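You operate a simulated robot arm through the tools that you are given. There is no shell and no other tool.

Carry out the task below with a simulated two-armed robot. There is one attempt and no reset: what you move stays moved.

Task
Wipe the old grease off the rail, then give the three grease cups along it half a turn each.
Fine: use the grey pad and put it back. Set down upright: grey pad. What is to be rubbed or washed off counts as gone when no trace of it is left.
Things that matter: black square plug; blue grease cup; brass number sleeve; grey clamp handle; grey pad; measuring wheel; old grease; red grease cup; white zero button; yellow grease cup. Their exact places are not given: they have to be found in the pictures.

Only the result counts: the job must be done as asked and must still hold three seconds after the hand-in. Knocking over, shifting, dropping, spilling or breaking anything else fails it.

Robot
Two 7-joint arms with two-finger grippers on one trunk, on a base that moves. Base frame: it is fixed to the floor where the robot stands at the start and does not move with it; the origin is under the middle of the robot, x ahead of it, y to its left, z up. Readings come in cm, rad, newtons and seconds.
The left shoulder is at the start at [7.7, 21.6, 129.4], the right one opposite. With the tool pointing down near the work surface each hand reaches from about 34 to 86 cm from the robot's upright axis, wherever it stands, measured 20 degrees to its own side. Places, roughly: black square plug [-175, 300, 100]; blue grease cup [-210, 280, 100]; brass number sleeve [-150, 275, 100]; grey clamp handle [-190, 300, 110]; grey pad [-150, 300, 100]; measuring wheel [-190, 270, 120]; old grease [-220, 280, 100]; red grease cup [-140, 290, 100]; white zero button [-190, 300, 130]; yellow grease cup [-170, 280, 100]. Payload 3.43 kg a hand.
The TCP of each hand is the grasp point between the finger pads, 2 cm short of the fingertips. In the tool frame z runs along the fingers and y along their closing line. The gripper opens to 12.4 cm; its body begins 9.3 cm behind the TCP.
Orientation is that of the tool frame in the base frame, as a unit quaternion [w, x, y, z]. With the fingers straight down and closing along the base's y, the tool's x points along the base's -x, its y along +y and its z along -z.

Tools
- The arms move only by the tool apply_moves. It takes "left_steps", "right_steps" or both (then of equal length, played together; a hand with none holds still); each is a list of rows, each a list of 6 numbers: the shift along the base's x, y, z in cm, then the turn, a rotation vector about the base's x, y, z in rad. In form: [[x, y, z, ax, ay, az], ...]. A call has 1 to 20 rows; each row is the pose to reach, as a shift and turn from the pose commanded when the call began. "left_hand" and "right_hand" are, for a hand that has rows, the finger opening in cm, from 0 to 12.4, set as the call begins (left out, the last holds). A row lasts 0.2 s, in which the tool goes at most 5 cm and 0.15 rad; a call with a longer step from one row to the next is refused whole, and so is a gripper value outside its range. A pose out of reach is approached as far as the arm can. The call stops where the force on the tool passes 40 N (or 10 N more than at its start, if that is more) or the arm is blocked; 0.2 s more then pass. The fingers move at their own pace (about 7.2 cm/s each) and stop on an object; they squeeze with about 44 N. The grip force told is the motor's: it shows also when the fingers shut on nothing. Time passes only in rows, and 0.2 s behind the last, so rows that repeat a pose let the fingers close. The reply holds the time, the measured pose of the TCP, the force on the tool along the base axes, the opening and the grip force, in the units named above and with some noise, with the torque about the TCP (base axes, N m) and any sound that the robot's microphone picked up, and new pictures: "views" is both (left out), scene, wrist or none (wrist: the cameras of the hands that moved).
- Cameras (640 x 400 px; columns grow to the right, rows downward): "scene" is now at [20.28, -0.01, 145.47]; the picture's right is [0.01, -1.00, 0.00], its down [-0.64, -0.01, -0.77] and it looks along [0.77, 0.01, -0.64] (base axes); focal length 265 px, centre (320, 200). "left" rides on the left gripper at [8.2, -1.4, -14] in its tool frame; the picture's right is [0.17, 0.99, 0.00], its down [-0.83, 0.14, -0.54] and it looks along [-0.53, 0.09, 0.84] (tool axes); focal length 243 px, centre (320, 200). "right" rides on the right gripper at [8.2, 1.4, -14] in its tool frame; the picture's right is [-0.17, 0.99, 0.00], its down [-0.83, -0.14, -0.54] and it looks along [-0.53, -0.09, 0.84] (tool axes); focal length 243 px, centre (320, 200).
- lift_body(by): moves the trunk up (or, below 0, down) by that many cm; the arms and the scene camera ride with it, the base frame stays. It gives what a move gives, with no picture.
- base_move(legs): drives the robot by 1 to 6 legs, each [ahead, left, turn to the left] in cm, cm and rad, along the robot's own axes; the way and the turn of a leg run together, so that a leg with both is an arc; at most 150 cm and 3.142 rad a leg. The arms and the cameras ride along, it lands a little off, and it stops where it bumps. It gives what a move gives, and a new picture of the scene camera.
- pan_tilt(pan, tilt): turns the head with the scene camera to pan (to the left, within 1.396 rad either way) and tilt (down, from -0.506 to 1.204), counted from straight ahead of the robot (the tilt from the chest, where the trunk bows). It gives what a move gives, and a new picture of the scene camera.
- pixel_to_xyz(camera, pixels): there is no depth. For up to 12 entries [column, row, z] of the newest picture of that camera ("zoom" is the newest enlarged one), the place [x, y] in the base frame at which the ray of that pixel passes the height z, good to about 0.3 cm. The clock stands still meanwhile.
- inspect(camera, box): a new picture of the part [left, top, right, bottom] of that camera's present view, enlarged. The clock stands still meanwhile.
- close_job(): hands the job in; it is judged then, once.

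Open the grippers and draw the arms clear of the work before you hand the job in, unless the task says otherwise.

The tools are called after "Emit:" by a JSON object that holds its "fn" and its "kwargs". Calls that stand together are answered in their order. apply_moves: Moves the arms, as the interface text tells. Its arguments: {"type":"object","properties":{"left_steps":{"type":"array"},"left_hand":{"type":"number"},"right_steps":{"type":"array"},"right_hand":{"type":"number"},"views":{"type":"string","enum":["both","scene","wrist","none"]}},"required":[]} The other tools are called the same way: lift_body (by) moves the trunk up or down; base_move (legs) drives the base; pan_tilt (pan, tilt) turns the head that bears the scene camera; pixel_to_xyz (camera, pixels) gives the place at which the rays of pixels pass given heights; inspect (camera, box) takes an enlarged picture of a part of a camera's view; close_job () hands the job in.

At the start:

```text
t: 0.0
left_tool_pos: [55.3, 21.05, 122.03]
left_orientation: [0.0, 0.001, 1.0, 0.0]
left_force: [0.2, -0.4, -0.7]
left_moment: [0.0, 0.02, -0.02]
left_grip_width: 12.41
left_grip_force: 0.0
right_tool_pos: [52.53, -27.09, 119.4]
right_orientation: [0.0, 0.0, 1.0, 0.0]
right_force: [0.5, -0.2, -0.6]
right_moment: [0.03, 0.0, -0.01]
right_grip_width: 12.41
right_grip_force: 0.0
trunk travel left (down, up): [-45.0, 14.1]
robot x, y, heading: [-0.22, 0.04, 0.001]
head pan, tilt (commanded): [0.012, 0.689]
```

scene: 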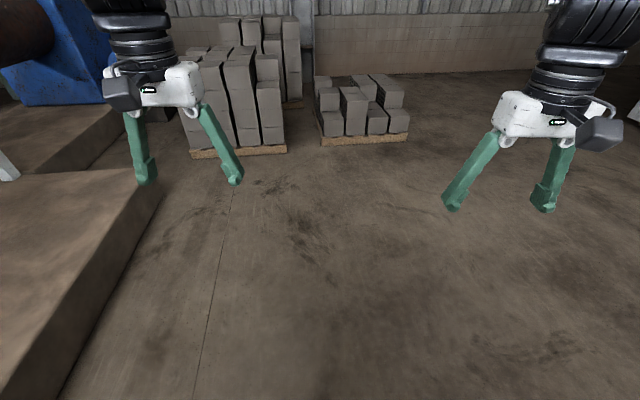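
right: 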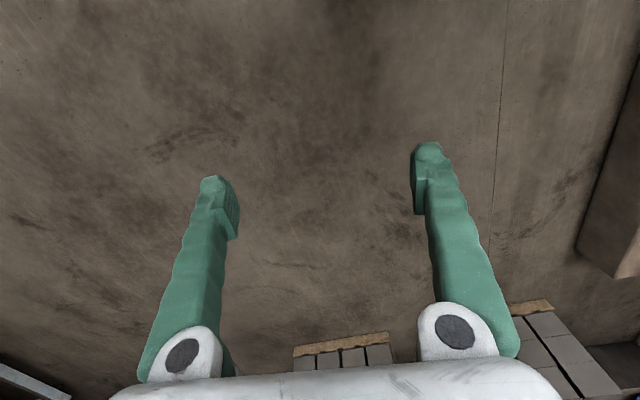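
left: 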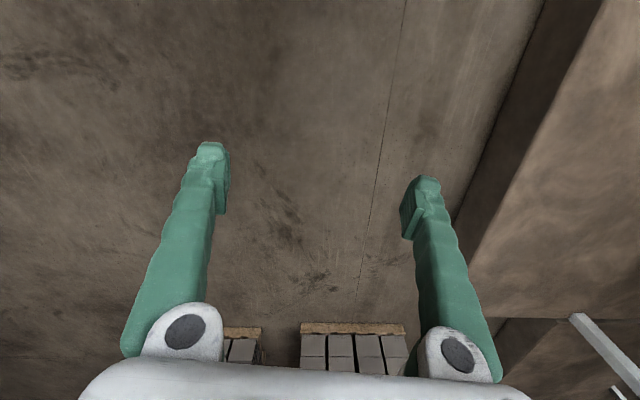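

The work area lies behind-left of the robot at about [-180, 285]; the picture shows a low plinth on the left. I look around with the head first.

Emit:
{"fn": "pan_tilt", "kwargs": {"pan": 1.39, "tilt": 0.3}}

```text
t: 1.5
left_tool_pos: [55.25, 21.02, 121.99]
left_orientation: [0.0, 0.0, 1.0, 0.0]
left_force: [-0.4, 0.4, -0.3]
left_moment: [0.0, -0.01, 0.01]
left_grip_width: 12.38
left_grip_force: 0.1
right_tool_pos: [52.66, -27.24, 119.53]
right_orientation: [0.001, 0.001, 1.0, 0.0]
right_force: [0.0, 0.2, -0.5]
right_moment: [-0.02, -0.01, 0.03]
right_grip_width: 12.41
right_grip_force: 0.1
trunk travel left (down, up): [-45.0, 14.1]
robot x, y, heading: [-0.44, 0.17, 0.002]
head pan, tilt (commanded): [1.389, 0.3]
```

scene: 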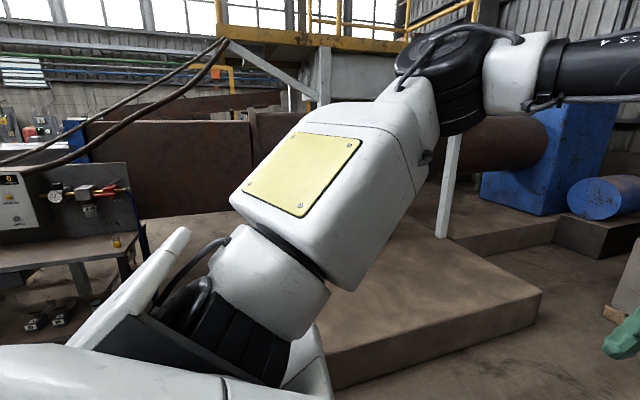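

The bench with the work (columns 0–140) is at heading about 120°. I turn the base in place toward it and look straight ahead.

Emit:
{"fn": "base_move", "kwargs": {"legs": [[0, 0, 2.1]]}}

Emit:
{"fn": "pan_tilt", "kwargs": {"pan": 0.0, "tilt": 0.3}}

```text
t: 8.8
left_tool_pos: [-45.01, 38.29, 122.13]
left_orientation: [0.0, 0.861, -0.509, 0.0]
left_force: [-0.6, -0.9, -0.4]
left_moment: [0.02, 0.0, -0.01]
left_grip_width: 12.39
left_grip_force: 0.1
right_tool_pos: [-1.65, 59.24, 119.6]
right_orientation: [-0.001, 0.861, -0.509, 0.0]
right_force: [0.2, -0.5, -0.2]
right_moment: [0.0, -0.02, 0.0]
right_grip_width: 12.42
right_grip_force: 0.1
trunk travel left (down, up): [-45.0, 14.1]
robot x, y, heading: [0.0, 0.08, 2.075]
head pan, tilt (commanded): [1.389, 0.3]
```

scene: 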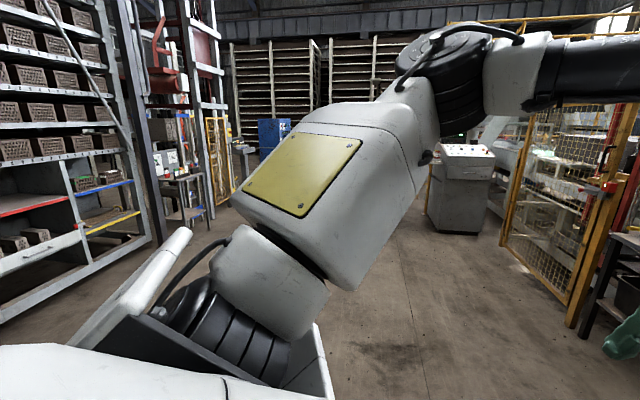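

```text
t: 10.3
left_tool_pos: [-45.07, 38.34, 122.13]
left_orientation: [0.0, 0.861, -0.509, -0.001]
left_force: [-0.5, 0.1, 0.4]
left_moment: [-0.01, 0.03, 0.04]
left_grip_width: 12.38
left_grip_force: 0.0
right_tool_pos: [-1.67, 59.11, 119.47]
right_orientation: [0.0, 0.861, -0.509, 0.0]
right_force: [-0.4, -0.2, -0.1]
right_moment: [0.0, -0.01, 0.04]
right_grip_width: 12.38
right_grip_force: 0.0
trunk travel left (down, up): [-45.0, 14.1]
robot x, y, heading: [-0.24, 0.14, 2.077]
head pan, tilt (commanded): [0.0, 0.3]
```

scene: 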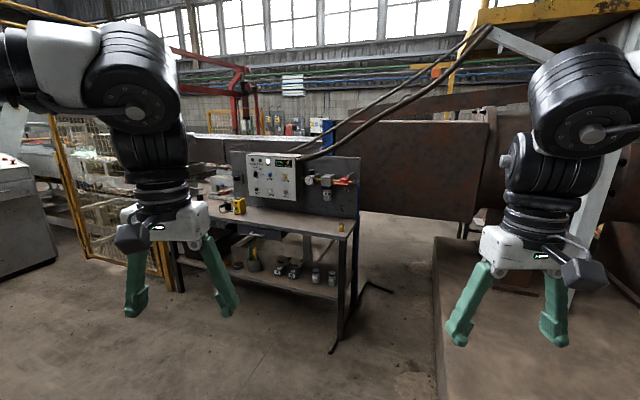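

The bench is ahead around columns 180–360. I enlarge it.

Emit:
{"fn": "inspect", "kwargs": {"camera": "scene", "box": [170, 130, 380, 300]}}

Emit:
{"fn": "pixel_to_xyz", "kwargs": {"camera": "scene", "pixels": [[345, 240, 95], [200, 213, 95], [355, 222, 95], [335, 350, 0], [180, 290, 0], [385, 290, 0], [435, 240, 30], [440, 400, 30]]}}

```text
2.35 times, centred on (275, 215) of scene
```

zoom: 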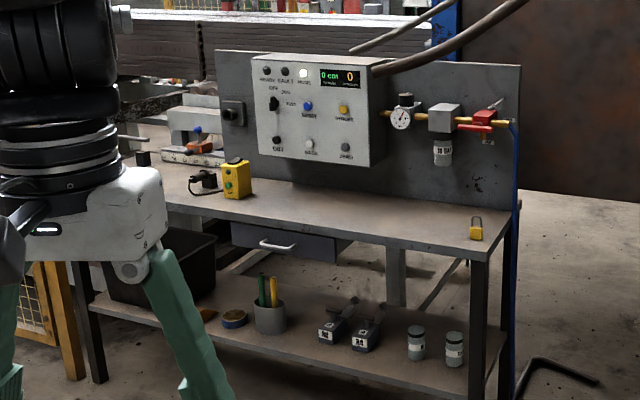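

```text
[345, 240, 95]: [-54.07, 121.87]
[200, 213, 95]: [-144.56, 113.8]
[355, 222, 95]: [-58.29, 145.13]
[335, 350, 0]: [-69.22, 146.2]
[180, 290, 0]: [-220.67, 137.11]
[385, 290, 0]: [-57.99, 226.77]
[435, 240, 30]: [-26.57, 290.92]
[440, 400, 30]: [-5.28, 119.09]
```

I take a closer look at the control box and at what stands behind the bench on the left.

Emit:
{"fn": "inspect", "kwargs": {"camera": "scene", "box": [190, 140, 290, 205]}}

Emit:
{"fn": "inspect", "kwargs": {"camera": "scene", "box": [270, 140, 370, 205]}}

```text
6.15 times, centred on (240, 172) of scene
```

zoom: 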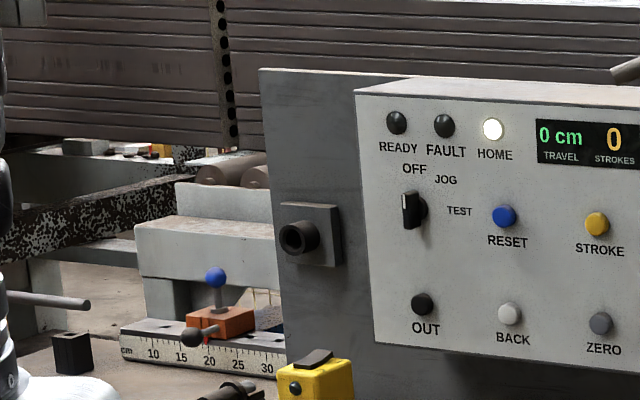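

```text
6.15 times, centred on (320, 172) of scene
```

zoom: 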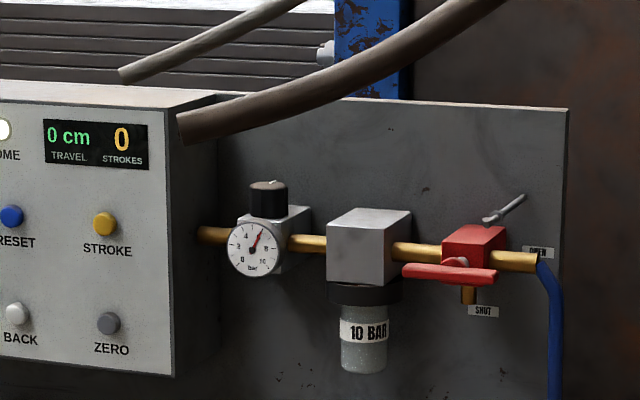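

Behind the bench on the left there is a stop rail with a cm scale (zoom (200,360)). I check where the fence, console and bench stand on the floor before driving.

Emit:
{"fn": "pixel_to_xyz", "kwargs": {"camera": "scene", "pixels": [[45, 265, 0], [95, 270, 0], [165, 275, 0], [235, 215, 95], [220, 195, 100], [250, 195, 100], [125, 262, 0], [270, 270, 0], [345, 240, 90], [200, 213, 90]]}}

Emit:
{"fn": "lift_body", "kwargs": {"by": 14}}

Emit:
{"fn": "pan_tilt", "kwargs": {"pan": 0.6, "tilt": 0.4}}

```text
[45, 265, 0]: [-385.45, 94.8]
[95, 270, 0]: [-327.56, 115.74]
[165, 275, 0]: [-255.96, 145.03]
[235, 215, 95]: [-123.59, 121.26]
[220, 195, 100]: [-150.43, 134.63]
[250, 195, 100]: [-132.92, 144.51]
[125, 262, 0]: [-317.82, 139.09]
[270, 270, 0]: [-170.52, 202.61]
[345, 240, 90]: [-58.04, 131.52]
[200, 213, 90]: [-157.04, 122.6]
```

```text
t: 12.0
left_tool_pos: [-45.17, 38.23, 135.93]
left_orientation: [0.0, 0.861, -0.509, 0.002]
left_force: [0.0, -0.2, -1.0]
left_moment: [-0.03, -0.02, 0.0]
left_grip_width: 12.41
left_grip_force: 0.0
right_tool_pos: [-1.64, 59.27, 133.45]
right_orientation: [0.001, 0.861, -0.509, 0.002]
right_force: [-0.5, 0.0, -0.1]
right_moment: [0.02, 0.03, -0.02]
right_grip_width: 12.42
right_grip_force: 0.0
trunk travel left (down, up): [-59.0, 0.1]
robot x, y, heading: [-0.17, -0.34, 2.078]
head pan, tilt (commanded): [0.0, 0.3]
```

```text
t: 13.0
left_tool_pos: [-45.06, 38.29, 136.15]
left_orientation: [0.0, 0.861, -0.509, 0.0]
left_force: [-0.7, 0.4, -0.1]
left_moment: [-0.03, -0.01, -0.02]
left_grip_width: 12.38
left_grip_force: 0.1
right_tool_pos: [-1.62, 59.18, 133.58]
right_orientation: [-0.001, 0.861, -0.509, 0.0]
right_force: [0.1, -0.4, 0.3]
right_moment: [0.0, -0.03, 0.02]
right_grip_width: 12.37
right_grip_force: 0.1
trunk travel left (down, up): [-59.0, 0.1]
robot x, y, heading: [0.01, -0.06, 2.071]
head pan, tilt (commanded): [0.6, 0.4]
```

scene: 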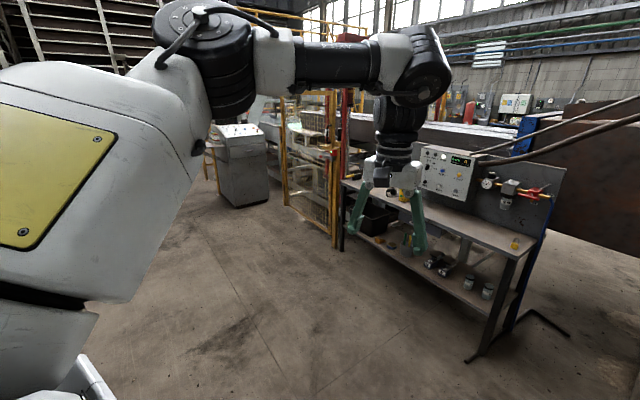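

I measure where the bench legs and fence meet the floor in this view.

Emit:
{"fn": "pixel_to_xyz", "kwargs": {"camera": "scene", "pixels": [[342, 248, 0], [472, 360, 0], [335, 247, 0], [287, 203, 0], [266, 200, 0], [235, 207, 0], [505, 332, 0], [568, 335, 0], [625, 300, 0]]}}

Emit:
{"fn": "inspect", "kwargs": {"camera": "scene", "box": [270, 80, 430, 190]}}

```text
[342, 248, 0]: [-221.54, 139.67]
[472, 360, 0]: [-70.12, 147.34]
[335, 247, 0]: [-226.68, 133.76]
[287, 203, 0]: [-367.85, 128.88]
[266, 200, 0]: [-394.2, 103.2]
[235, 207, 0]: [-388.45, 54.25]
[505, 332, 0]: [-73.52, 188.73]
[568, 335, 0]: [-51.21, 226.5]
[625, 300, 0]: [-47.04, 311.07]
```

```text
3.64 times, centred on (350, 135) of scene
```

zoom: 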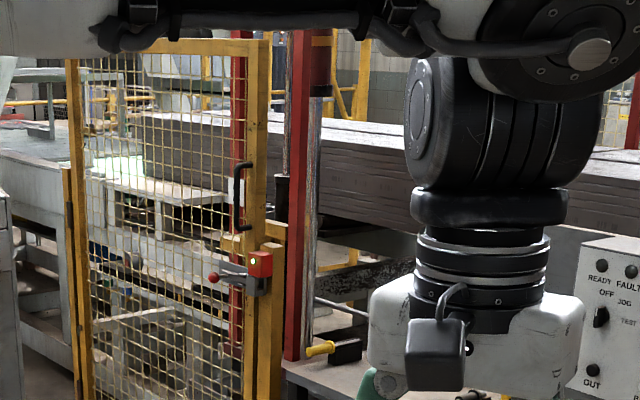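

The bench spans x −221…−70, y 140…190; the work is behind it. I look toward the right side of the bench for a way around.

Emit:
{"fn": "pan_tilt", "kwargs": {"pan": -0.45, "tilt": 0.45}}

```text
t: 14.3
left_tool_pos: [-45.22, 38.22, 136.06]
left_orientation: [0.0, 0.861, -0.509, 0.0]
left_force: [0.6, -0.1, 0.4]
left_moment: [0.0, -0.01, -0.01]
left_grip_width: 12.43
left_grip_force: 0.1
right_tool_pos: [-1.64, 59.13, 133.52]
right_orientation: [-0.001, 0.861, -0.509, 0.0]
right_force: [-0.1, 1.2, 0.7]
right_moment: [-0.01, -0.01, 0.0]
right_grip_width: 12.39
right_grip_force: 0.1
trunk travel left (down, up): [-59.0, 0.1]
robot x, y, heading: [-0.1, 0.2, 2.072]
head pan, tilt (commanded): [-0.45, 0.45]
```

scene: 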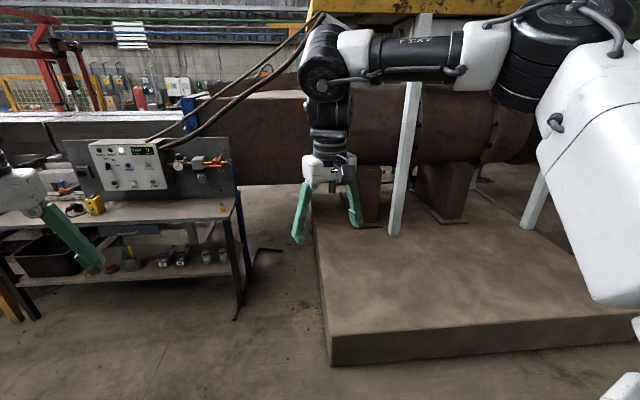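

Emit:
{"fn": "pixel_to_xyz", "kwargs": {"camera": "scene", "pixels": [[330, 366, 0], [314, 225, 0], [235, 320, 0], [248, 292, 0], [262, 248, 0], [310, 205, 0], [215, 285, 0], [283, 250, 0], [245, 190, 100], [240, 200, 95], [205, 130, 130]]}}

Emit:
{"fn": "inspect", "kwargs": {"camera": "scene", "box": [0, 120, 340, 330]}}

```text
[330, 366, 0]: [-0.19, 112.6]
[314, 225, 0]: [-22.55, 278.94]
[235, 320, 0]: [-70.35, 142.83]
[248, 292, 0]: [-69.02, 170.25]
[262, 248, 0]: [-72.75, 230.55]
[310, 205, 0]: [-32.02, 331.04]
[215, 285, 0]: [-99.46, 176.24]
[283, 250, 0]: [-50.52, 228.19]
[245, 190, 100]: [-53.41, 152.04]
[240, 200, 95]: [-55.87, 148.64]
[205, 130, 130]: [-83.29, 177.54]
```

```text
1.88 times, centred on (170, 225) of scene
```

zoom: 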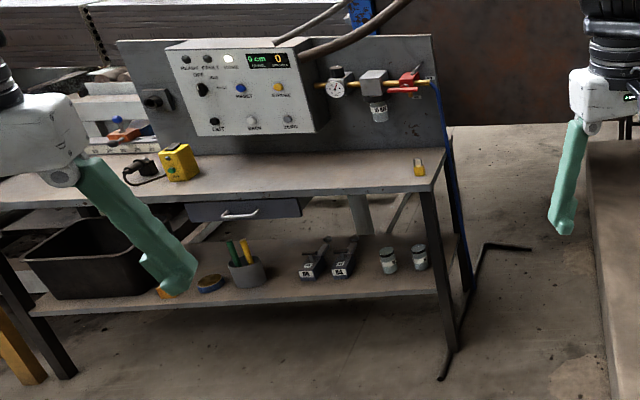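

There is a gap between the bench (x ≤ −70) and the plinth (x ≥ −25), and the bench panel hides the work. I drive a little forward to the mouth of the gap and look along behind the bench.

Emit:
{"fn": "base_move", "kwargs": {"legs": [[55, 10, 0], [0, 0, -0.45]]}}

Emit:
{"fn": "pan_tilt", "kwargs": {"pan": 0.3, "tilt": 0.35}}

```text
t: 19.8
left_tool_pos: [-57.06, 97.57, 136.09]
left_orientation: [0.0, 0.716, -0.698, 0.0]
left_force: [0.4, -0.3, 0.0]
left_moment: [0.01, 0.01, 0.03]
left_grip_width: 12.38
left_grip_force: 0.0
right_tool_pos: [-8.88, 96.23, 133.5]
right_orientation: [0.001, 0.717, -0.698, 0.0]
right_force: [-0.2, -0.1, -0.1]
right_moment: [0.02, 0.02, -0.02]
right_grip_width: 12.4
right_grip_force: 0.1
trunk travel left (down, up): [-59.0, 0.1]
robot x, y, heading: [-34.7, 43.17, 1.598]
head pan, tilt (commanded): [-0.45, 0.45]
```

scene: 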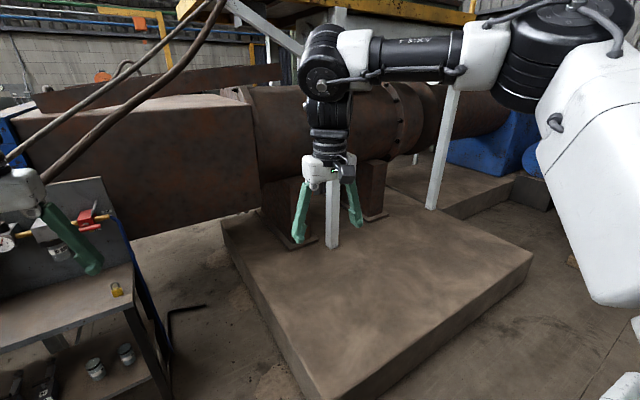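

```text
t: 20.9
left_tool_pos: [-57.07, 97.71, 136.12]
left_orientation: [0.0, 0.716, -0.698, 0.0]
left_force: [-0.3, -0.2, 0.2]
left_moment: [-0.01, 0.03, 0.0]
left_grip_width: 12.37
left_grip_force: 0.1
right_tool_pos: [-9.0, 96.19, 133.52]
right_orientation: [-0.001, 0.716, -0.698, 0.0]
right_force: [-0.2, 0.1, 0.0]
right_moment: [0.02, 0.0, 0.02]
right_grip_width: 12.39
right_grip_force: 0.0
trunk travel left (down, up): [-59.0, 0.1]
robot x, y, heading: [-34.67, 42.87, 1.597]
head pan, tilt (commanded): [0.3, 0.351]
```

scene: 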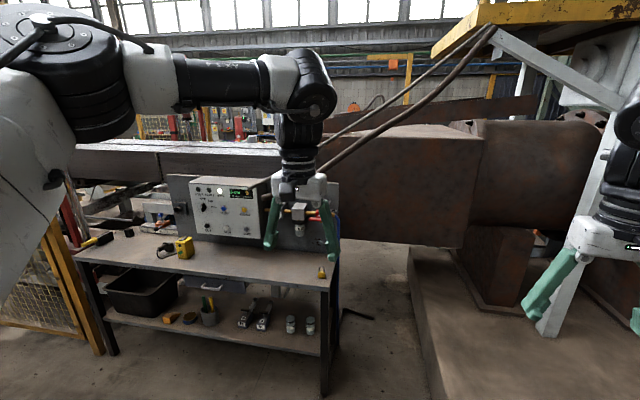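

I enlarge the region left of the panel where the scale rail shows at around (155,210).

Emit:
{"fn": "inspect", "kwargs": {"camera": "scene", "box": [70, 130, 290, 270]}}

Emit:
{"fn": "inspect", "kwargs": {"camera": "scene", "box": [110, 170, 200, 240]}}

```text
2.86 times, centred on (180, 200) of scene
```

zoom: 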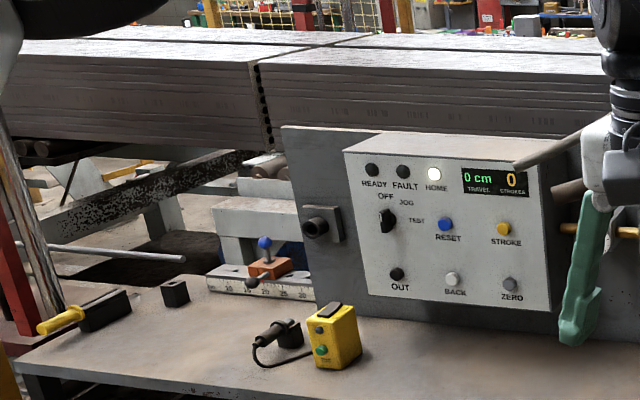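

```text
5.71 times, centred on (155, 205) of scene
```

zoom: 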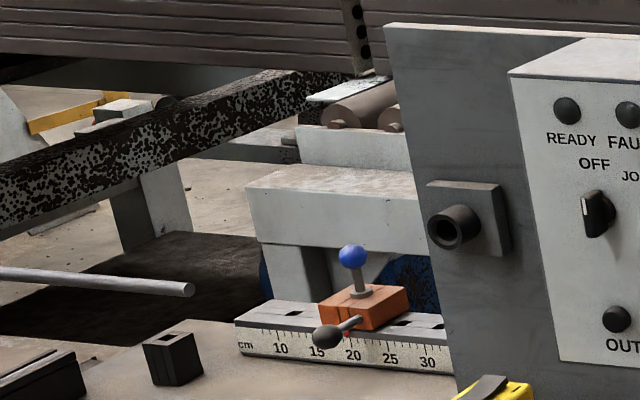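

The scale rail triangulates to about (−223, 191, 69), so it is not the target at y≈280, z≈100; the target must be behind the beam stack. I scan to the left for a way round.

Emit:
{"fn": "pan_tilt", "kwargs": {"pan": -0.3, "tilt": 0.1}}

Emit:
{"fn": "base_move", "kwargs": {"legs": [[0, 60, 0]]}}

```text
t: 21.9
left_tool_pos: [-57.11, 97.57, 136.19]
left_orientation: [0.0, 0.717, -0.697, -0.001]
left_force: [-0.6, -0.1, -0.7]
left_moment: [0.02, 0.03, 0.02]
left_grip_width: 12.39
left_grip_force: 0.0
right_tool_pos: [-8.86, 96.31, 133.57]
right_orientation: [0.0, 0.716, -0.698, 0.0]
right_force: [-0.2, -0.2, -0.9]
right_moment: [0.01, 0.03, 0.01]
right_grip_width: 12.41
right_grip_force: 0.1
trunk travel left (down, up): [-59.0, 0.1]
robot x, y, heading: [-34.67, 42.8, 1.593]
head pan, tilt (commanded): [-0.3, 0.099]
```

scene: 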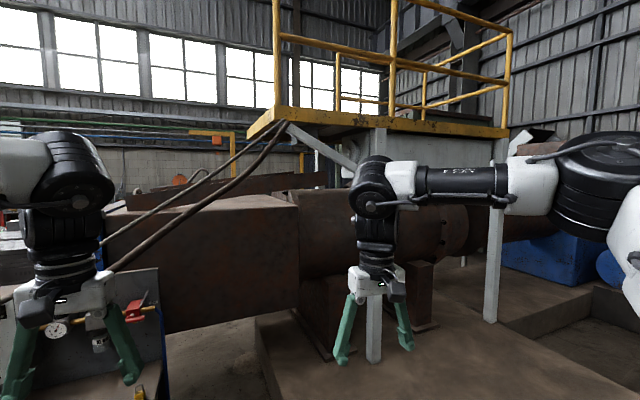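

```text
t: 30.6
left_tool_pos: [-117.52, 97.08, 136.19]
left_orientation: [0.0, 0.71, -0.704, 0.0]
left_force: [0.5, 0.5, 0.2]
left_moment: [0.0, 0.04, -0.01]
left_grip_width: 12.39
left_grip_force: 0.0
right_tool_pos: [-69.31, 94.59, 133.53]
right_orientation: [0.0, 0.71, -0.704, 0.0]
right_force: [-0.2, -0.3, -0.1]
right_moment: [0.0, 0.0, 0.0]
right_grip_width: 12.39
right_grip_force: 0.1
trunk travel left (down, up): [-59.0, 0.1]
robot x, y, heading: [-96.09, 41.68, 1.583]
head pan, tilt (commanded): [-0.3, 0.099]
```

scene: 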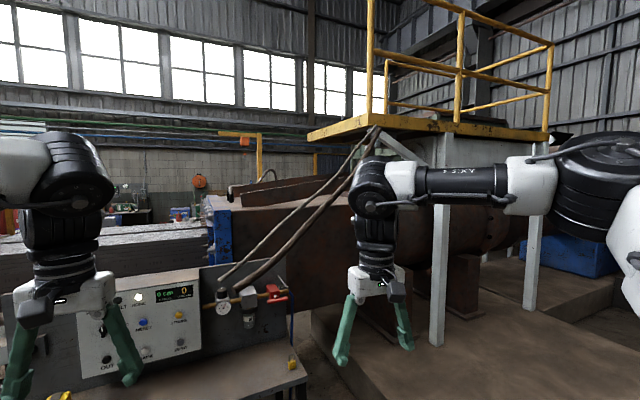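

I look ahead and left from here over the bench.

Emit:
{"fn": "pan_tilt", "kwargs": {"pan": 0.15, "tilt": 0.25}}

Emit:
{"fn": "inspect", "kwargs": {"camera": "scene", "box": [160, 80, 480, 280]}}

Emit:
{"fn": "pan_tilt", "kwargs": {"pan": 0.9, "tilt": 0.25}}

```text
t: 31.4
left_tool_pos: [-117.59, 96.95, 136.0]
left_orientation: [0.0, 0.71, -0.704, 0.0]
left_force: [0.7, -0.7, -0.2]
left_moment: [0.0, 0.03, -0.02]
left_grip_width: 12.41
left_grip_force: 0.0
right_tool_pos: [-69.33, 94.77, 133.58]
right_orientation: [0.001, 0.71, -0.704, -0.001]
right_force: [0.1, -0.7, -0.3]
right_moment: [-0.05, -0.03, 0.02]
right_grip_width: 12.41
right_grip_force: 0.0
trunk travel left (down, up): [-59.0, 0.1]
robot x, y, heading: [-95.92, 42.04, 1.576]
head pan, tilt (commanded): [0.15, 0.25]
```

scene: 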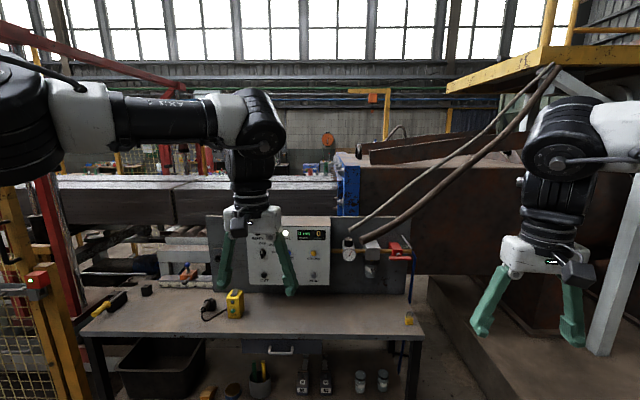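

```text
2.00 times, centred on (320, 180) of scene
```

zoom: 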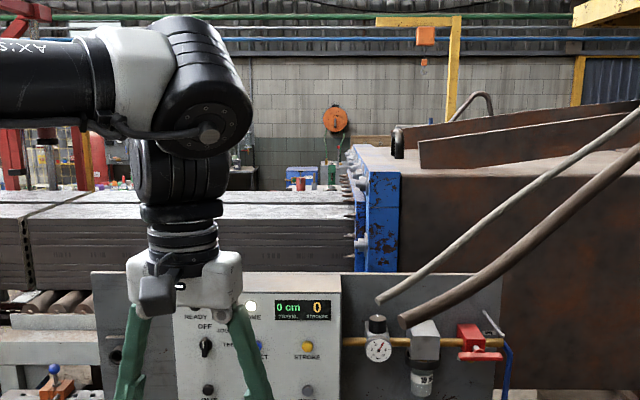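

```text
t: 32.5
left_tool_pos: [-117.48, 97.02, 136.17]
left_orientation: [0.001, 0.709, -0.705, 0.0]
left_force: [-0.4, -0.2, 0.7]
left_moment: [0.01, 0.05, -0.03]
left_grip_width: 12.42
left_grip_force: 0.1
right_tool_pos: [-69.25, 94.74, 133.49]
right_orientation: [0.0, 0.71, -0.704, 0.0]
right_force: [-0.2, -0.3, 0.9]
right_moment: [-0.02, 0.02, 0.0]
right_grip_width: 12.38
right_grip_force: 0.0
trunk travel left (down, up): [-59.0, 0.1]
robot x, y, heading: [-96.11, 41.9, 1.578]
head pan, tilt (commanded): [0.901, 0.25]
```

scene: 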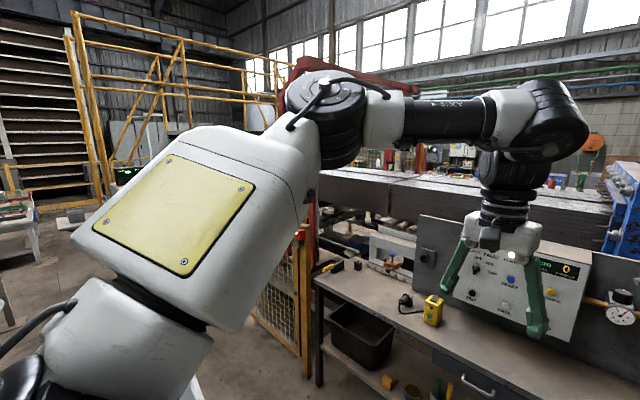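

The scene is a clay column on a roller conveyor, with the bench in front. I drive left in the open floor in front of the fence to look behind it.

Emit:
{"fn": "base_move", "kwargs": {"legs": [[-20, 130, 0]]}}

Emit:
{"fn": "pan_tilt", "kwargs": {"pan": -0.2, "tilt": 0.25}}

Emit:
{"fn": "inspect", "kwargs": {"camera": "scene", "box": [160, 80, 480, 280]}}

Emit:
{"fn": "pan_tilt", "kwargs": {"pan": 0.4, "tilt": 0.25}}

Emit:
{"fn": "pan_tilt", "kwargs": {"pan": 1.2, "tilt": 0.25}}

```text
t: 50.3
left_tool_pos: [-250.1, 73.65, 136.12]
left_orientation: [0.0, 0.719, -0.695, 0.001]
left_force: [0.0, -0.2, 0.7]
left_moment: [0.02, -0.01, 0.03]
left_grip_width: 12.41
left_grip_force: 0.0
right_tool_pos: [-202.03, 72.32, 133.54]
right_orientation: [-0.001, 0.719, -0.695, 0.0]
right_force: [0.2, -0.8, -0.8]
right_moment: [-0.02, -0.02, 0.01]
right_grip_width: 12.38
right_grip_force: 0.1
trunk travel left (down, up): [-59.0, 0.1]
robot x, y, heading: [-227.62, 18.91, 1.604]
head pan, tilt (commanded): [0.901, 0.25]
```

scene: 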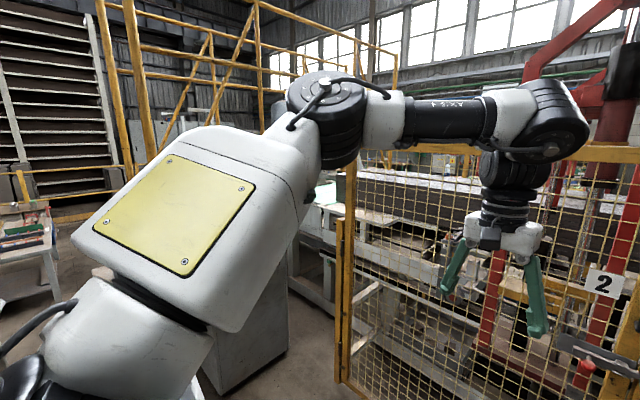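

```text
t: 51.6
left_tool_pos: [-250.09, 73.47, 136.12]
left_orientation: [0.0, 0.718, -0.696, 0.0]
left_force: [0.1, 0.5, -0.1]
left_moment: [-0.02, 0.02, -0.02]
left_grip_width: 12.4
left_grip_force: 0.1
right_tool_pos: [-201.95, 72.4, 133.55]
right_orientation: [0.0, 0.719, -0.695, 0.0]
right_force: [0.1, -0.2, -0.2]
right_moment: [0.03, -0.01, 0.01]
right_grip_width: 12.4
right_grip_force: 0.1
trunk travel left (down, up): [-59.0, 0.1]
robot x, y, heading: [-227.28, 19.37, 1.607]
head pan, tilt (commanded): [-0.201, 0.25]
```

scene: 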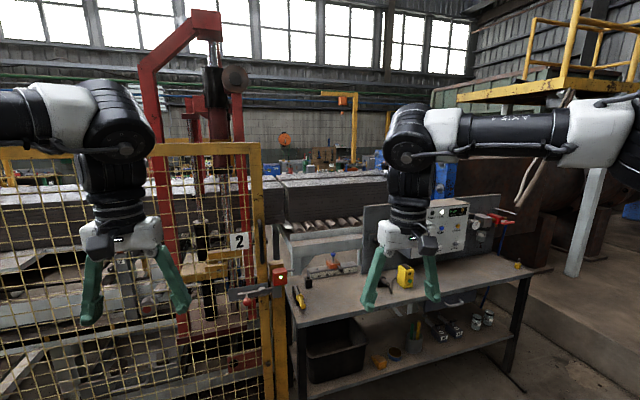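

```text
2.00 times, centred on (320, 180) of scene
```

zoom: 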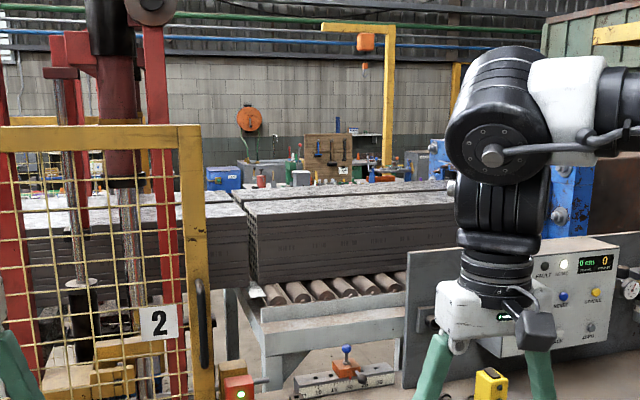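

```text
t: 52.6
left_tool_pos: [-250.14, 73.41, 136.16]
left_orientation: [0.0, 0.718, -0.696, 0.0]
left_force: [0.1, 0.4, -0.7]
left_moment: [-0.02, -0.01, -0.02]
left_grip_width: 12.4
left_grip_force: 0.1
right_tool_pos: [-201.97, 72.4, 133.57]
right_orientation: [0.001, 0.719, -0.695, 0.0]
right_force: [0.2, -0.3, -0.7]
right_moment: [-0.02, 0.02, 0.02]
right_grip_width: 12.4
right_grip_force: 0.1
trunk travel left (down, up): [-59.0, 0.1]
robot x, y, heading: [-227.12, 19.09, 1.605]
head pan, tilt (commanded): [0.4, 0.25]
```

scene: 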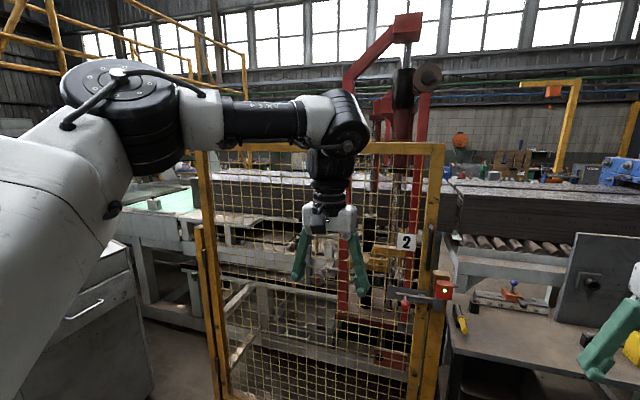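

```text
t: 53.7
left_tool_pos: [-250.22, 73.47, 136.19]
left_orientation: [0.0, 0.718, -0.696, 0.0]
left_force: [0.7, 0.8, -0.6]
left_moment: [0.03, 0.03, 0.0]
left_grip_width: 12.41
left_grip_force: 0.1
right_tool_pos: [-201.97, 72.48, 133.5]
right_orientation: [0.001, 0.719, -0.695, 0.0]
right_force: [-0.5, -0.1, 0.0]
right_moment: [-0.05, 0.06, -0.03]
right_grip_width: 12.41
right_grip_force: 0.0
trunk travel left (down, up): [-59.0, 0.1]
robot x, y, heading: [-227.29, 18.86, 1.601]
head pan, tilt (commanded): [1.201, 0.25]
```

scene: 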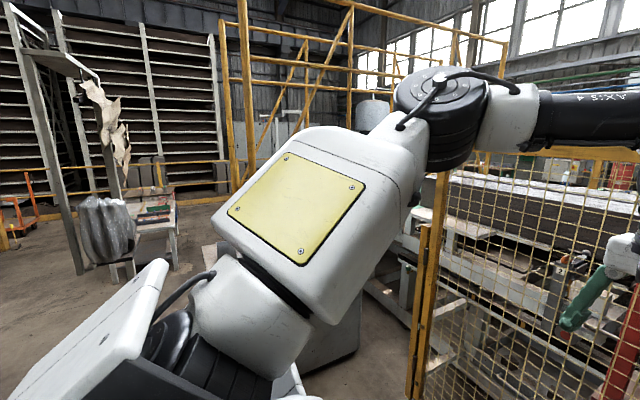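

The conveyor line runs along x behind the fence; the work must be on its far side. I turn the base to face −x and look for the way round the left end.

Emit:
{"fn": "base_move", "kwargs": {"legs": [[-30, 0, 0], [0, 0, 1.3]]}}

Emit:
{"fn": "pan_tilt", "kwargs": {"pan": -0.1, "tilt": 0.2}}

```text
t: 60.6
left_tool_pos: [-285.15, -19.15, 136.2]
left_orientation: [-0.001, 0.993, -0.116, 0.001]
left_force: [-0.2, 0.3, 0.1]
left_moment: [0.02, 0.02, 0.02]
left_grip_width: 12.42
left_grip_force: 0.0
right_tool_pos: [-271.36, 27.13, 133.52]
right_orientation: [0.0, 0.993, -0.116, 0.0]
right_force: [-0.6, 0.1, 0.6]
right_moment: [-0.01, -0.02, 0.01]
right_grip_width: 12.41
right_grip_force: 0.1
trunk travel left (down, up): [-59.0, 0.1]
robot x, y, heading: [-226.77, -11.36, 2.913]
head pan, tilt (commanded): [1.201, 0.25]
```

scene: 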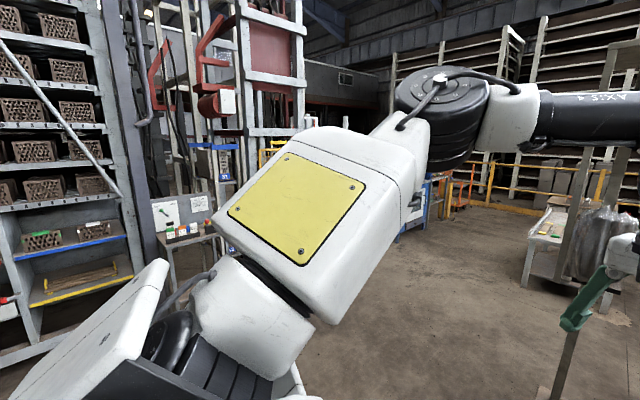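

```text
t: 62.1
left_tool_pos: [-285.21, -19.22, 136.13]
left_orientation: [0.0, 0.993, -0.116, 0.0]
left_force: [-0.6, 0.8, -0.2]
left_moment: [-0.02, -0.02, 0.03]
left_grip_width: 12.39
left_grip_force: 0.1
right_tool_pos: [-271.43, 27.02, 133.49]
right_orientation: [0.0, 0.993, -0.116, 0.0]
right_force: [-0.5, -0.2, -0.1]
right_moment: [0.01, 0.0, 0.0]
right_grip_width: 12.36
right_grip_force: 0.1
trunk travel left (down, up): [-59.0, 0.1]
robot x, y, heading: [-226.53, -11.52, 2.911]
head pan, tilt (commanded): [-0.099, 0.201]
```

scene: 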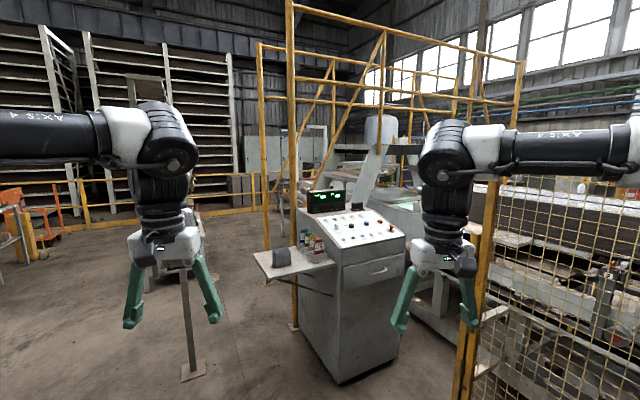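

I measure the floor positions of console, posts and railings in this view.

Emit:
{"fn": "pixel_to_xyz", "kwargs": {"camera": "scene", "pixels": [[338, 384, 0], [400, 360, 0], [292, 328, 0], [268, 248, 0], [190, 372, 0], [85, 223, 0], [250, 208, 0], [30, 262, 0], [465, 395, 0], [437, 320, 0]]}}

Emit:
{"fn": "inspect", "kwargs": {"camera": "scene", "box": [220, 80, 540, 280]}}

```text
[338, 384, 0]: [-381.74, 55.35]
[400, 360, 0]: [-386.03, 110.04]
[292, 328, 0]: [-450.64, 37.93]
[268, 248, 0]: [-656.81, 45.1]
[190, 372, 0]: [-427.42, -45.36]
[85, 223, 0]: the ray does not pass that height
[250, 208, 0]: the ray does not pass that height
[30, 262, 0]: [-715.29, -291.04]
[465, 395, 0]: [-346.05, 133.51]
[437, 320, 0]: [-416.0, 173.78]
```

```text
2.00 times, centred on (380, 180) of scene
```

zoom: 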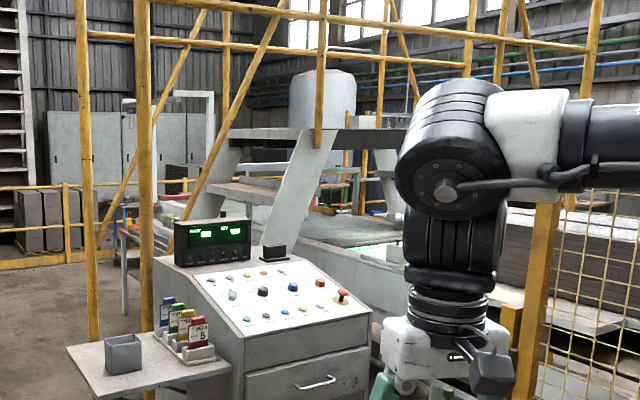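

A stile and the cutting line close off the left side, so I drive back to the right and look around the extruder's motor end.

Emit:
{"fn": "base_move", "kwargs": {"legs": [[0, 0, -2.91], [150, 0, 0], [150, -10, 0], [0, 0, 0.8]]}}

Emit:
{"fn": "pan_tilt", "kwargs": {"pan": 0.0, "tilt": 0.25}}

```text
refused: leg 3 is longer than a leg can be; nothing moved
```

```text
t: 62.8
left_tool_pos: [-285.22, -19.25, 136.17]
left_orientation: [0.0, 0.993, -0.117, 0.0]
left_force: [-0.1, -0.1, 0.5]
left_moment: [0.0, 0.03, 0.04]
left_grip_width: 12.39
left_grip_force: 0.0
right_tool_pos: [-271.46, 27.1, 133.57]
right_orientation: [0.001, 0.993, -0.115, 0.0]
right_force: [0.1, 0.1, -0.5]
right_moment: [0.01, 0.01, 0.01]
right_grip_width: 12.4
right_grip_force: 0.1
trunk travel left (down, up): [-59.0, 0.1]
robot x, y, heading: [-226.64, -11.29, 2.915]
head pan, tilt (commanded): [0.0, 0.25]
```

scene: 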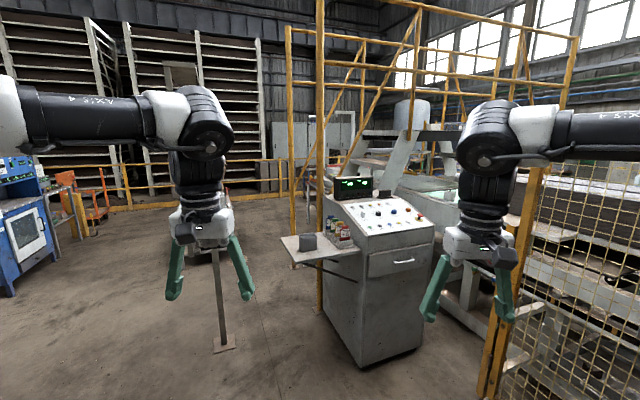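

The leg was a hair too long, so nothing moved; I repeat with 150 cm legs.

Emit:
{"fn": "base_move", "kwargs": {"legs": [[0, 0, -2.91], [150, 0, 0], [149, -5, 0], [0, 0, 0.8]]}}

Emit:
{"fn": "pan_tilt", "kwargs": {"pan": -0.2, "tilt": 0.25}}

```text
t: 93.0
left_tool_pos: [94.34, 59.21, 136.13]
left_orientation: [-0.001, -0.424, 0.906, 0.0]
left_force: [0.0, -0.4, 0.5]
left_moment: [0.04, 0.01, -0.01]
left_grip_width: 12.4
left_grip_force: 0.1
right_tool_pos: [129.63, 26.22, 133.58]
right_orientation: [0.0, -0.424, 0.906, 0.0]
right_force: [-0.7, -0.2, 0.3]
right_moment: [-0.02, 0.01, 0.02]
right_grip_width: 12.4
right_grip_force: 0.0
trunk travel left (down, up): [-59.0, 0.1]
robot x, y, heading: [74.98, 3.53, 0.871]
head pan, tilt (commanded): [0.0, 0.25]
```

scene: 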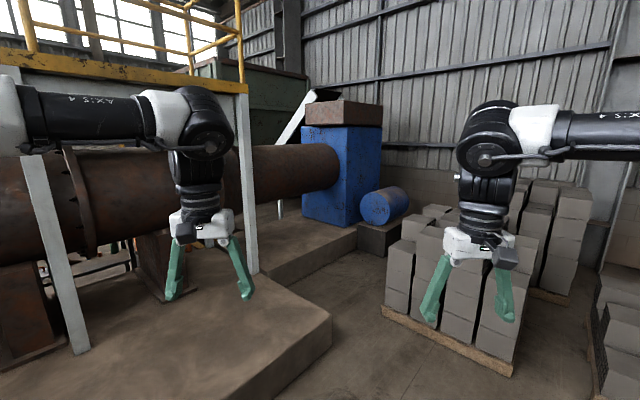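

```text
t: 93.8
left_tool_pos: [94.38, 59.16, 136.08]
left_orientation: [0.001, -0.424, 0.906, 0.0]
left_force: [0.6, -0.9, 0.5]
left_moment: [-0.02, 0.01, -0.01]
left_grip_width: 12.43
left_grip_force: 0.0
right_tool_pos: [129.62, 26.22, 133.55]
right_orientation: [0.0, -0.424, 0.906, 0.0]
right_force: [0.8, 0.4, 0.3]
right_moment: [-0.02, 0.0, -0.02]
right_grip_width: 12.4
right_grip_force: 0.0
trunk travel left (down, up): [-59.0, 0.1]
robot x, y, heading: [75.17, 3.18, 0.872]
head pan, tilt (commanded): [-0.201, 0.25]
```

scene: 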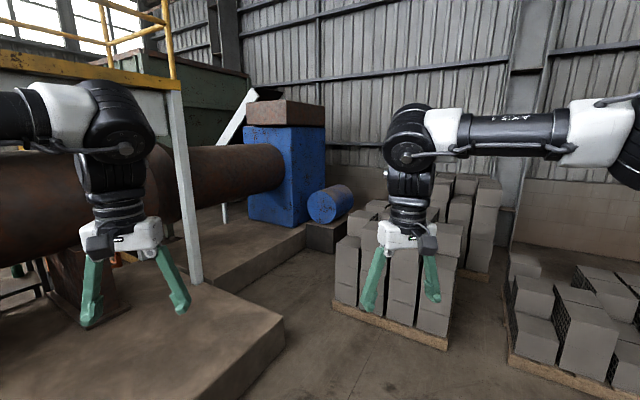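

The extruder end is closed by the gearbox, hopper and wall, so the far side has to be reached round the left end. I drive back toward −x along y≈−20.

Emit:
{"fn": "base_move", "kwargs": {"legs": [[0, 0, 2.31], [150, 0, 0], [150, 0, 0]]}}

Emit:
{"fn": "pan_tilt", "kwargs": {"pan": 0.3, "tilt": 0.3}}

```text
t: 119.8
left_tool_pos: [-278.06, -63.85, 136.29]
left_orientation: [0.0, 0.997, 0.071, 0.001]
left_force: [0.3, -0.5, -0.1]
left_moment: [0.0, -0.01, 0.04]
left_grip_width: 12.38
left_grip_force: 0.0
right_tool_pos: [-282.33, -15.86, 133.56]
right_orientation: [0.001, 0.997, 0.071, -0.001]
right_force: [0.3, 0.7, -0.1]
right_moment: [-0.03, 0.0, 0.02]
right_grip_width: 12.39
right_grip_force: 0.0
trunk travel left (down, up): [-59.0, 0.1]
robot x, y, heading: [-226.27, -35.13, -3.0]
head pan, tilt (commanded): [-0.201, 0.25]
```

scene: 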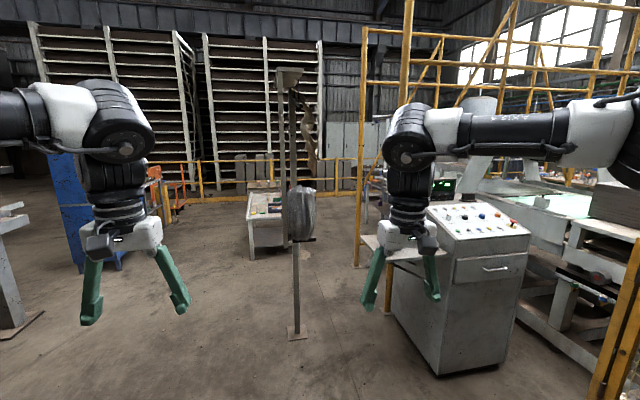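

```text
t: 120.8
left_tool_pos: [-278.23, -63.88, 136.11]
left_orientation: [0.0, 0.997, 0.072, 0.0]
left_force: [0.0, -0.2, -0.4]
left_moment: [0.0, -0.01, 0.01]
left_grip_width: 12.4
left_grip_force: 0.0
right_tool_pos: [-282.41, -15.93, 133.5]
right_orientation: [0.0, 0.997, 0.071, 0.0]
right_force: [0.9, 0.2, -1.0]
right_moment: [-0.01, -0.05, 0.02]
right_grip_width: 12.4
right_grip_force: 0.0
trunk travel left (down, up): [-59.0, 0.1]
robot x, y, heading: [-226.68, -35.14, -2.999]
head pan, tilt (commanded): [0.3, 0.3]
```

scene: 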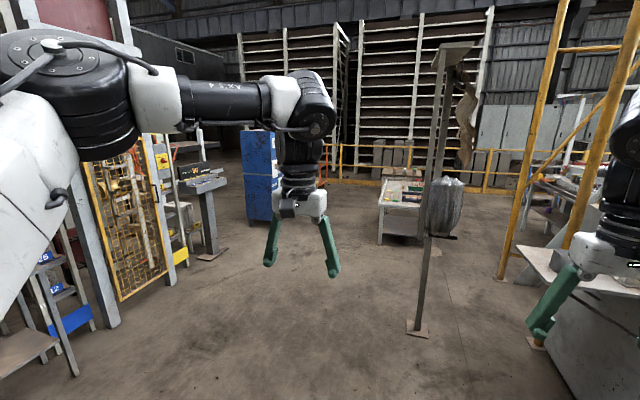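

I measure the floor points that bound the passage to the left of the tall stand.

Emit:
{"fn": "pixel_to_xyz", "kwargs": {"camera": "scene", "pixels": [[118, 328, 0], [122, 302, 0], [182, 264, 0], [212, 257, 0], [265, 222, 0], [417, 330, 0], [382, 243, 0], [427, 240, 0], [500, 280, 0], [540, 346, 0], [425, 187, 0], [75, 375, 0]]}}

```text
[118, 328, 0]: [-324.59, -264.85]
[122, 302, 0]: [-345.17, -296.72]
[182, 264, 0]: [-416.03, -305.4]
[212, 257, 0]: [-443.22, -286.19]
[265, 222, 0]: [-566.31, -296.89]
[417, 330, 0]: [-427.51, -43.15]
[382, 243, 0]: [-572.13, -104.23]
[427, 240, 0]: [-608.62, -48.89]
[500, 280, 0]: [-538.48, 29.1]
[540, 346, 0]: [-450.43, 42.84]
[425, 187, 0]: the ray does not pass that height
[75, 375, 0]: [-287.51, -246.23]
```

The lane at y≈−165 between the stand (−427,−43) and the left racks (y<−250) is free. I drive there.

Emit:
{"fn": "base_move", "kwargs": {"legs": [[120, 49, 0], [120, 49, 0]]}}

Emit:
{"fn": "pan_tilt", "kwargs": {"pan": -0.6, "tilt": 0.2}}

Emit:
{"fn": "pan_tilt", "kwargs": {"pan": 0.0, "tilt": 0.2}}

```text
t: 135.6
left_tool_pos: [-508.46, -188.23, 136.26]
left_orientation: [0.0, 0.999, 0.05, 0.0]
left_force: [-0.2, -0.1, 0.7]
left_moment: [-0.02, 0.01, -0.03]
left_grip_width: 12.43
left_grip_force: 0.2
right_tool_pos: [-510.71, -140.1, 133.63]
right_orientation: [0.0, 0.999, 0.05, -0.001]
right_force: [0.5, -0.1, -0.1]
right_moment: [-0.01, 0.01, -0.01]
right_grip_width: 12.41
right_grip_force: 0.0
trunk travel left (down, up): [-59.0, 0.1]
robot x, y, heading: [-455.65, -161.77, -3.039]
head pan, tilt (commanded): [0.3, 0.3]
```

scene: 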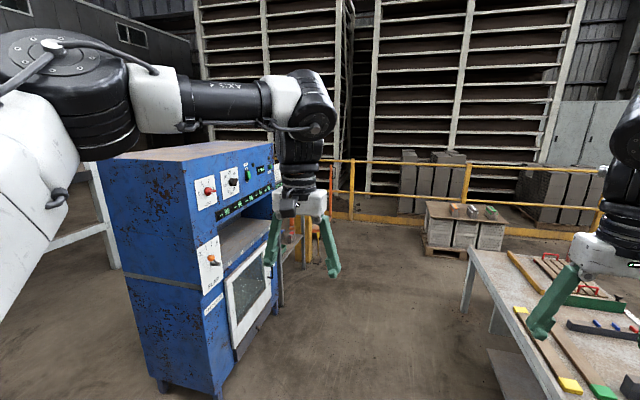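

```text
t: 136.8
left_tool_pos: [-508.6, -188.29, 136.22]
left_orientation: [0.0, 0.999, 0.049, 0.0]
left_force: [0.0, -0.4, 0.2]
left_moment: [0.01, 0.01, -0.01]
left_grip_width: 12.4
left_grip_force: 0.0
right_tool_pos: [-510.72, -140.1, 133.57]
right_orientation: [0.0, 0.999, 0.05, 0.0]
right_force: [-0.1, -0.1, 0.1]
right_moment: [0.01, -0.03, -0.03]
right_grip_width: 12.44
right_grip_force: 0.0
trunk travel left (down, up): [-59.0, 0.1]
robot x, y, heading: [-455.58, -161.93, -3.046]
head pan, tilt (commanded): [-0.6, 0.201]
```

scene: 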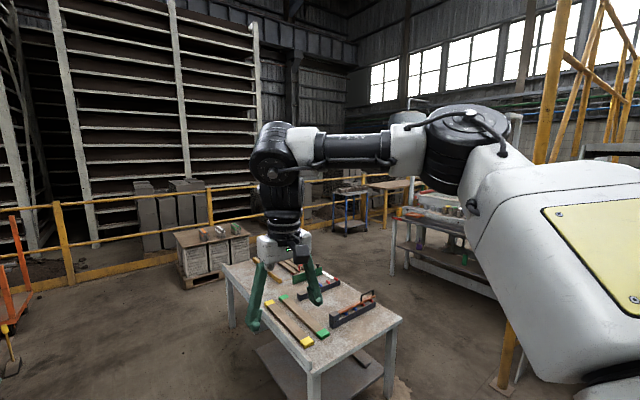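

```text
t: 137.8
left_tool_pos: [-508.65, -188.32, 136.06]
left_orientation: [0.0, 0.999, 0.05, 0.0]
left_force: [0.5, 0.4, 0.0]
left_moment: [0.01, -0.01, -0.01]
left_grip_width: 12.39
left_grip_force: 0.1
right_tool_pos: [-510.8, -140.16, 133.57]
right_orientation: [0.0, 0.999, 0.05, 0.0]
right_force: [0.5, 0.6, -0.9]
right_moment: [0.01, 0.03, 0.02]
right_grip_width: 12.42
right_grip_force: 0.2
trunk travel left (down, up): [-59.0, 0.1]
robot x, y, heading: [-455.58, -162.11, -3.036]
head pan, tilt (commanded): [0.0, 0.201]
```

scene: 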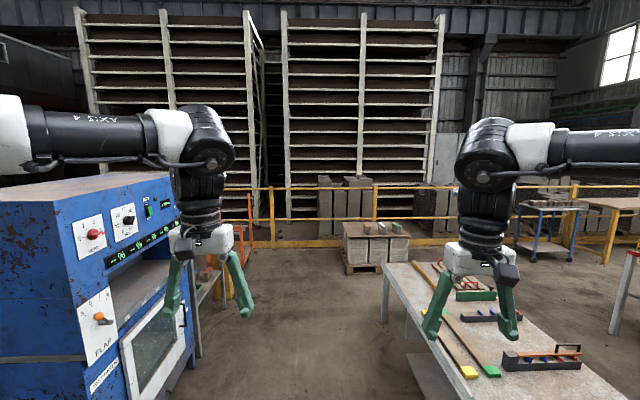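

The line's end seems to be near the table at the right; I look there again and measure floor points.

Emit:
{"fn": "pan_tilt", "kwargs": {"pan": -0.55, "tilt": 0.3}}

Emit:
{"fn": "pixel_to_xyz", "kwargs": {"camera": "scene", "pixels": [[313, 385, 0], [235, 300, 0], [375, 250, 0], [390, 365, 0], [490, 365, 0], [430, 225, 0], [330, 220, 0], [190, 260, 0], [80, 265, 0], [360, 220, 0], [170, 240, 0], [365, 190, 0]]}}

Emit:
{"fn": "inspect", "kwargs": {"camera": "scene", "box": [300, 100, 540, 260]}}

```text
t: 138.7
left_tool_pos: [-508.51, -188.35, 136.14]
left_orientation: [0.0, 0.999, 0.05, 0.0]
left_force: [-0.1, -0.1, 0.3]
left_moment: [0.03, 0.0, 0.01]
left_grip_width: 12.39
left_grip_force: 0.1
right_tool_pos: [-510.63, -140.11, 133.52]
right_orientation: [0.0, 0.999, 0.049, -0.001]
right_force: [-0.1, -1.2, 1.0]
right_moment: [-0.01, 0.04, -0.02]
right_grip_width: 12.4
right_grip_force: 0.2
trunk travel left (down, up): [-59.0, 0.1]
robot x, y, heading: [-455.54, -161.91, -3.04]
head pan, tilt (commanded): [-0.55, 0.3]
```

scene: 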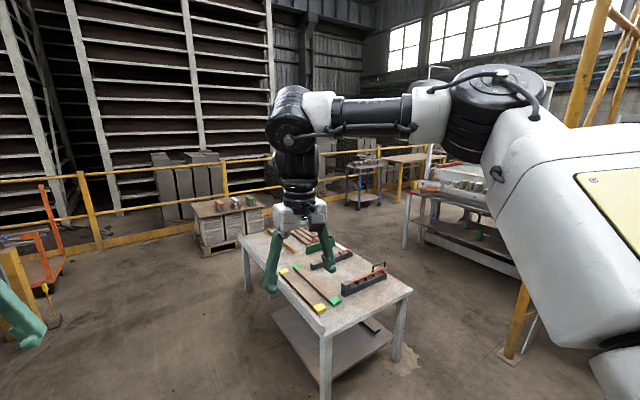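

```text
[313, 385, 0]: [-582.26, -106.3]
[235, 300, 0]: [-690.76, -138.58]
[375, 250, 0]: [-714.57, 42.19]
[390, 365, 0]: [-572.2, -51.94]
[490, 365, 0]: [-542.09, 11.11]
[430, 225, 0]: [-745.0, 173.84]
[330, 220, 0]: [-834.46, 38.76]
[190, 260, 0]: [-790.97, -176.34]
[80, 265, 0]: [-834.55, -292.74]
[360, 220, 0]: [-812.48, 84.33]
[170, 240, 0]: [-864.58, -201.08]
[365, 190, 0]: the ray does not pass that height
```

```text
2.50 times, centred on (420, 180) of scene
```

zoom: 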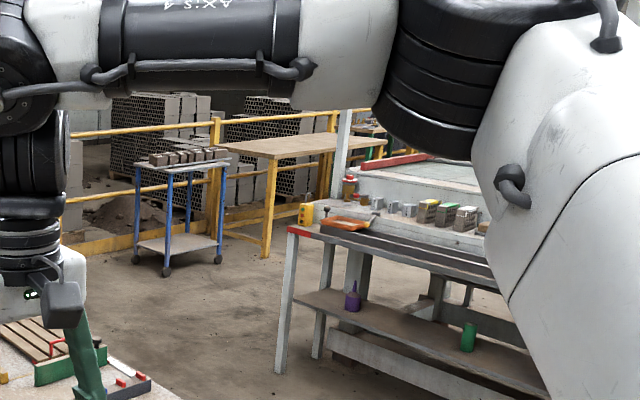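

I measure the line's end, trolley and wooden table positions on the floor.

Emit:
{"fn": "pixel_to_xyz", "kwargs": {"camera": "scene", "pixels": [[404, 248, 0], [419, 243, 0], [347, 206, 0], [358, 210, 0], [379, 206, 0], [398, 204, 0], [245, 235, 0], [205, 252, 0], [245, 293, 0], [325, 398, 0]]}}

```text
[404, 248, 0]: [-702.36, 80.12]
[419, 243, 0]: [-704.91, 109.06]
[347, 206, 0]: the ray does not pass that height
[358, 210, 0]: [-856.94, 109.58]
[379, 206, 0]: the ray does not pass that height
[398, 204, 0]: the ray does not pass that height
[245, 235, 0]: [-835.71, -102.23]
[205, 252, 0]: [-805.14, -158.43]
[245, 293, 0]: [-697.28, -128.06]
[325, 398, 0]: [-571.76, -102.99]
```

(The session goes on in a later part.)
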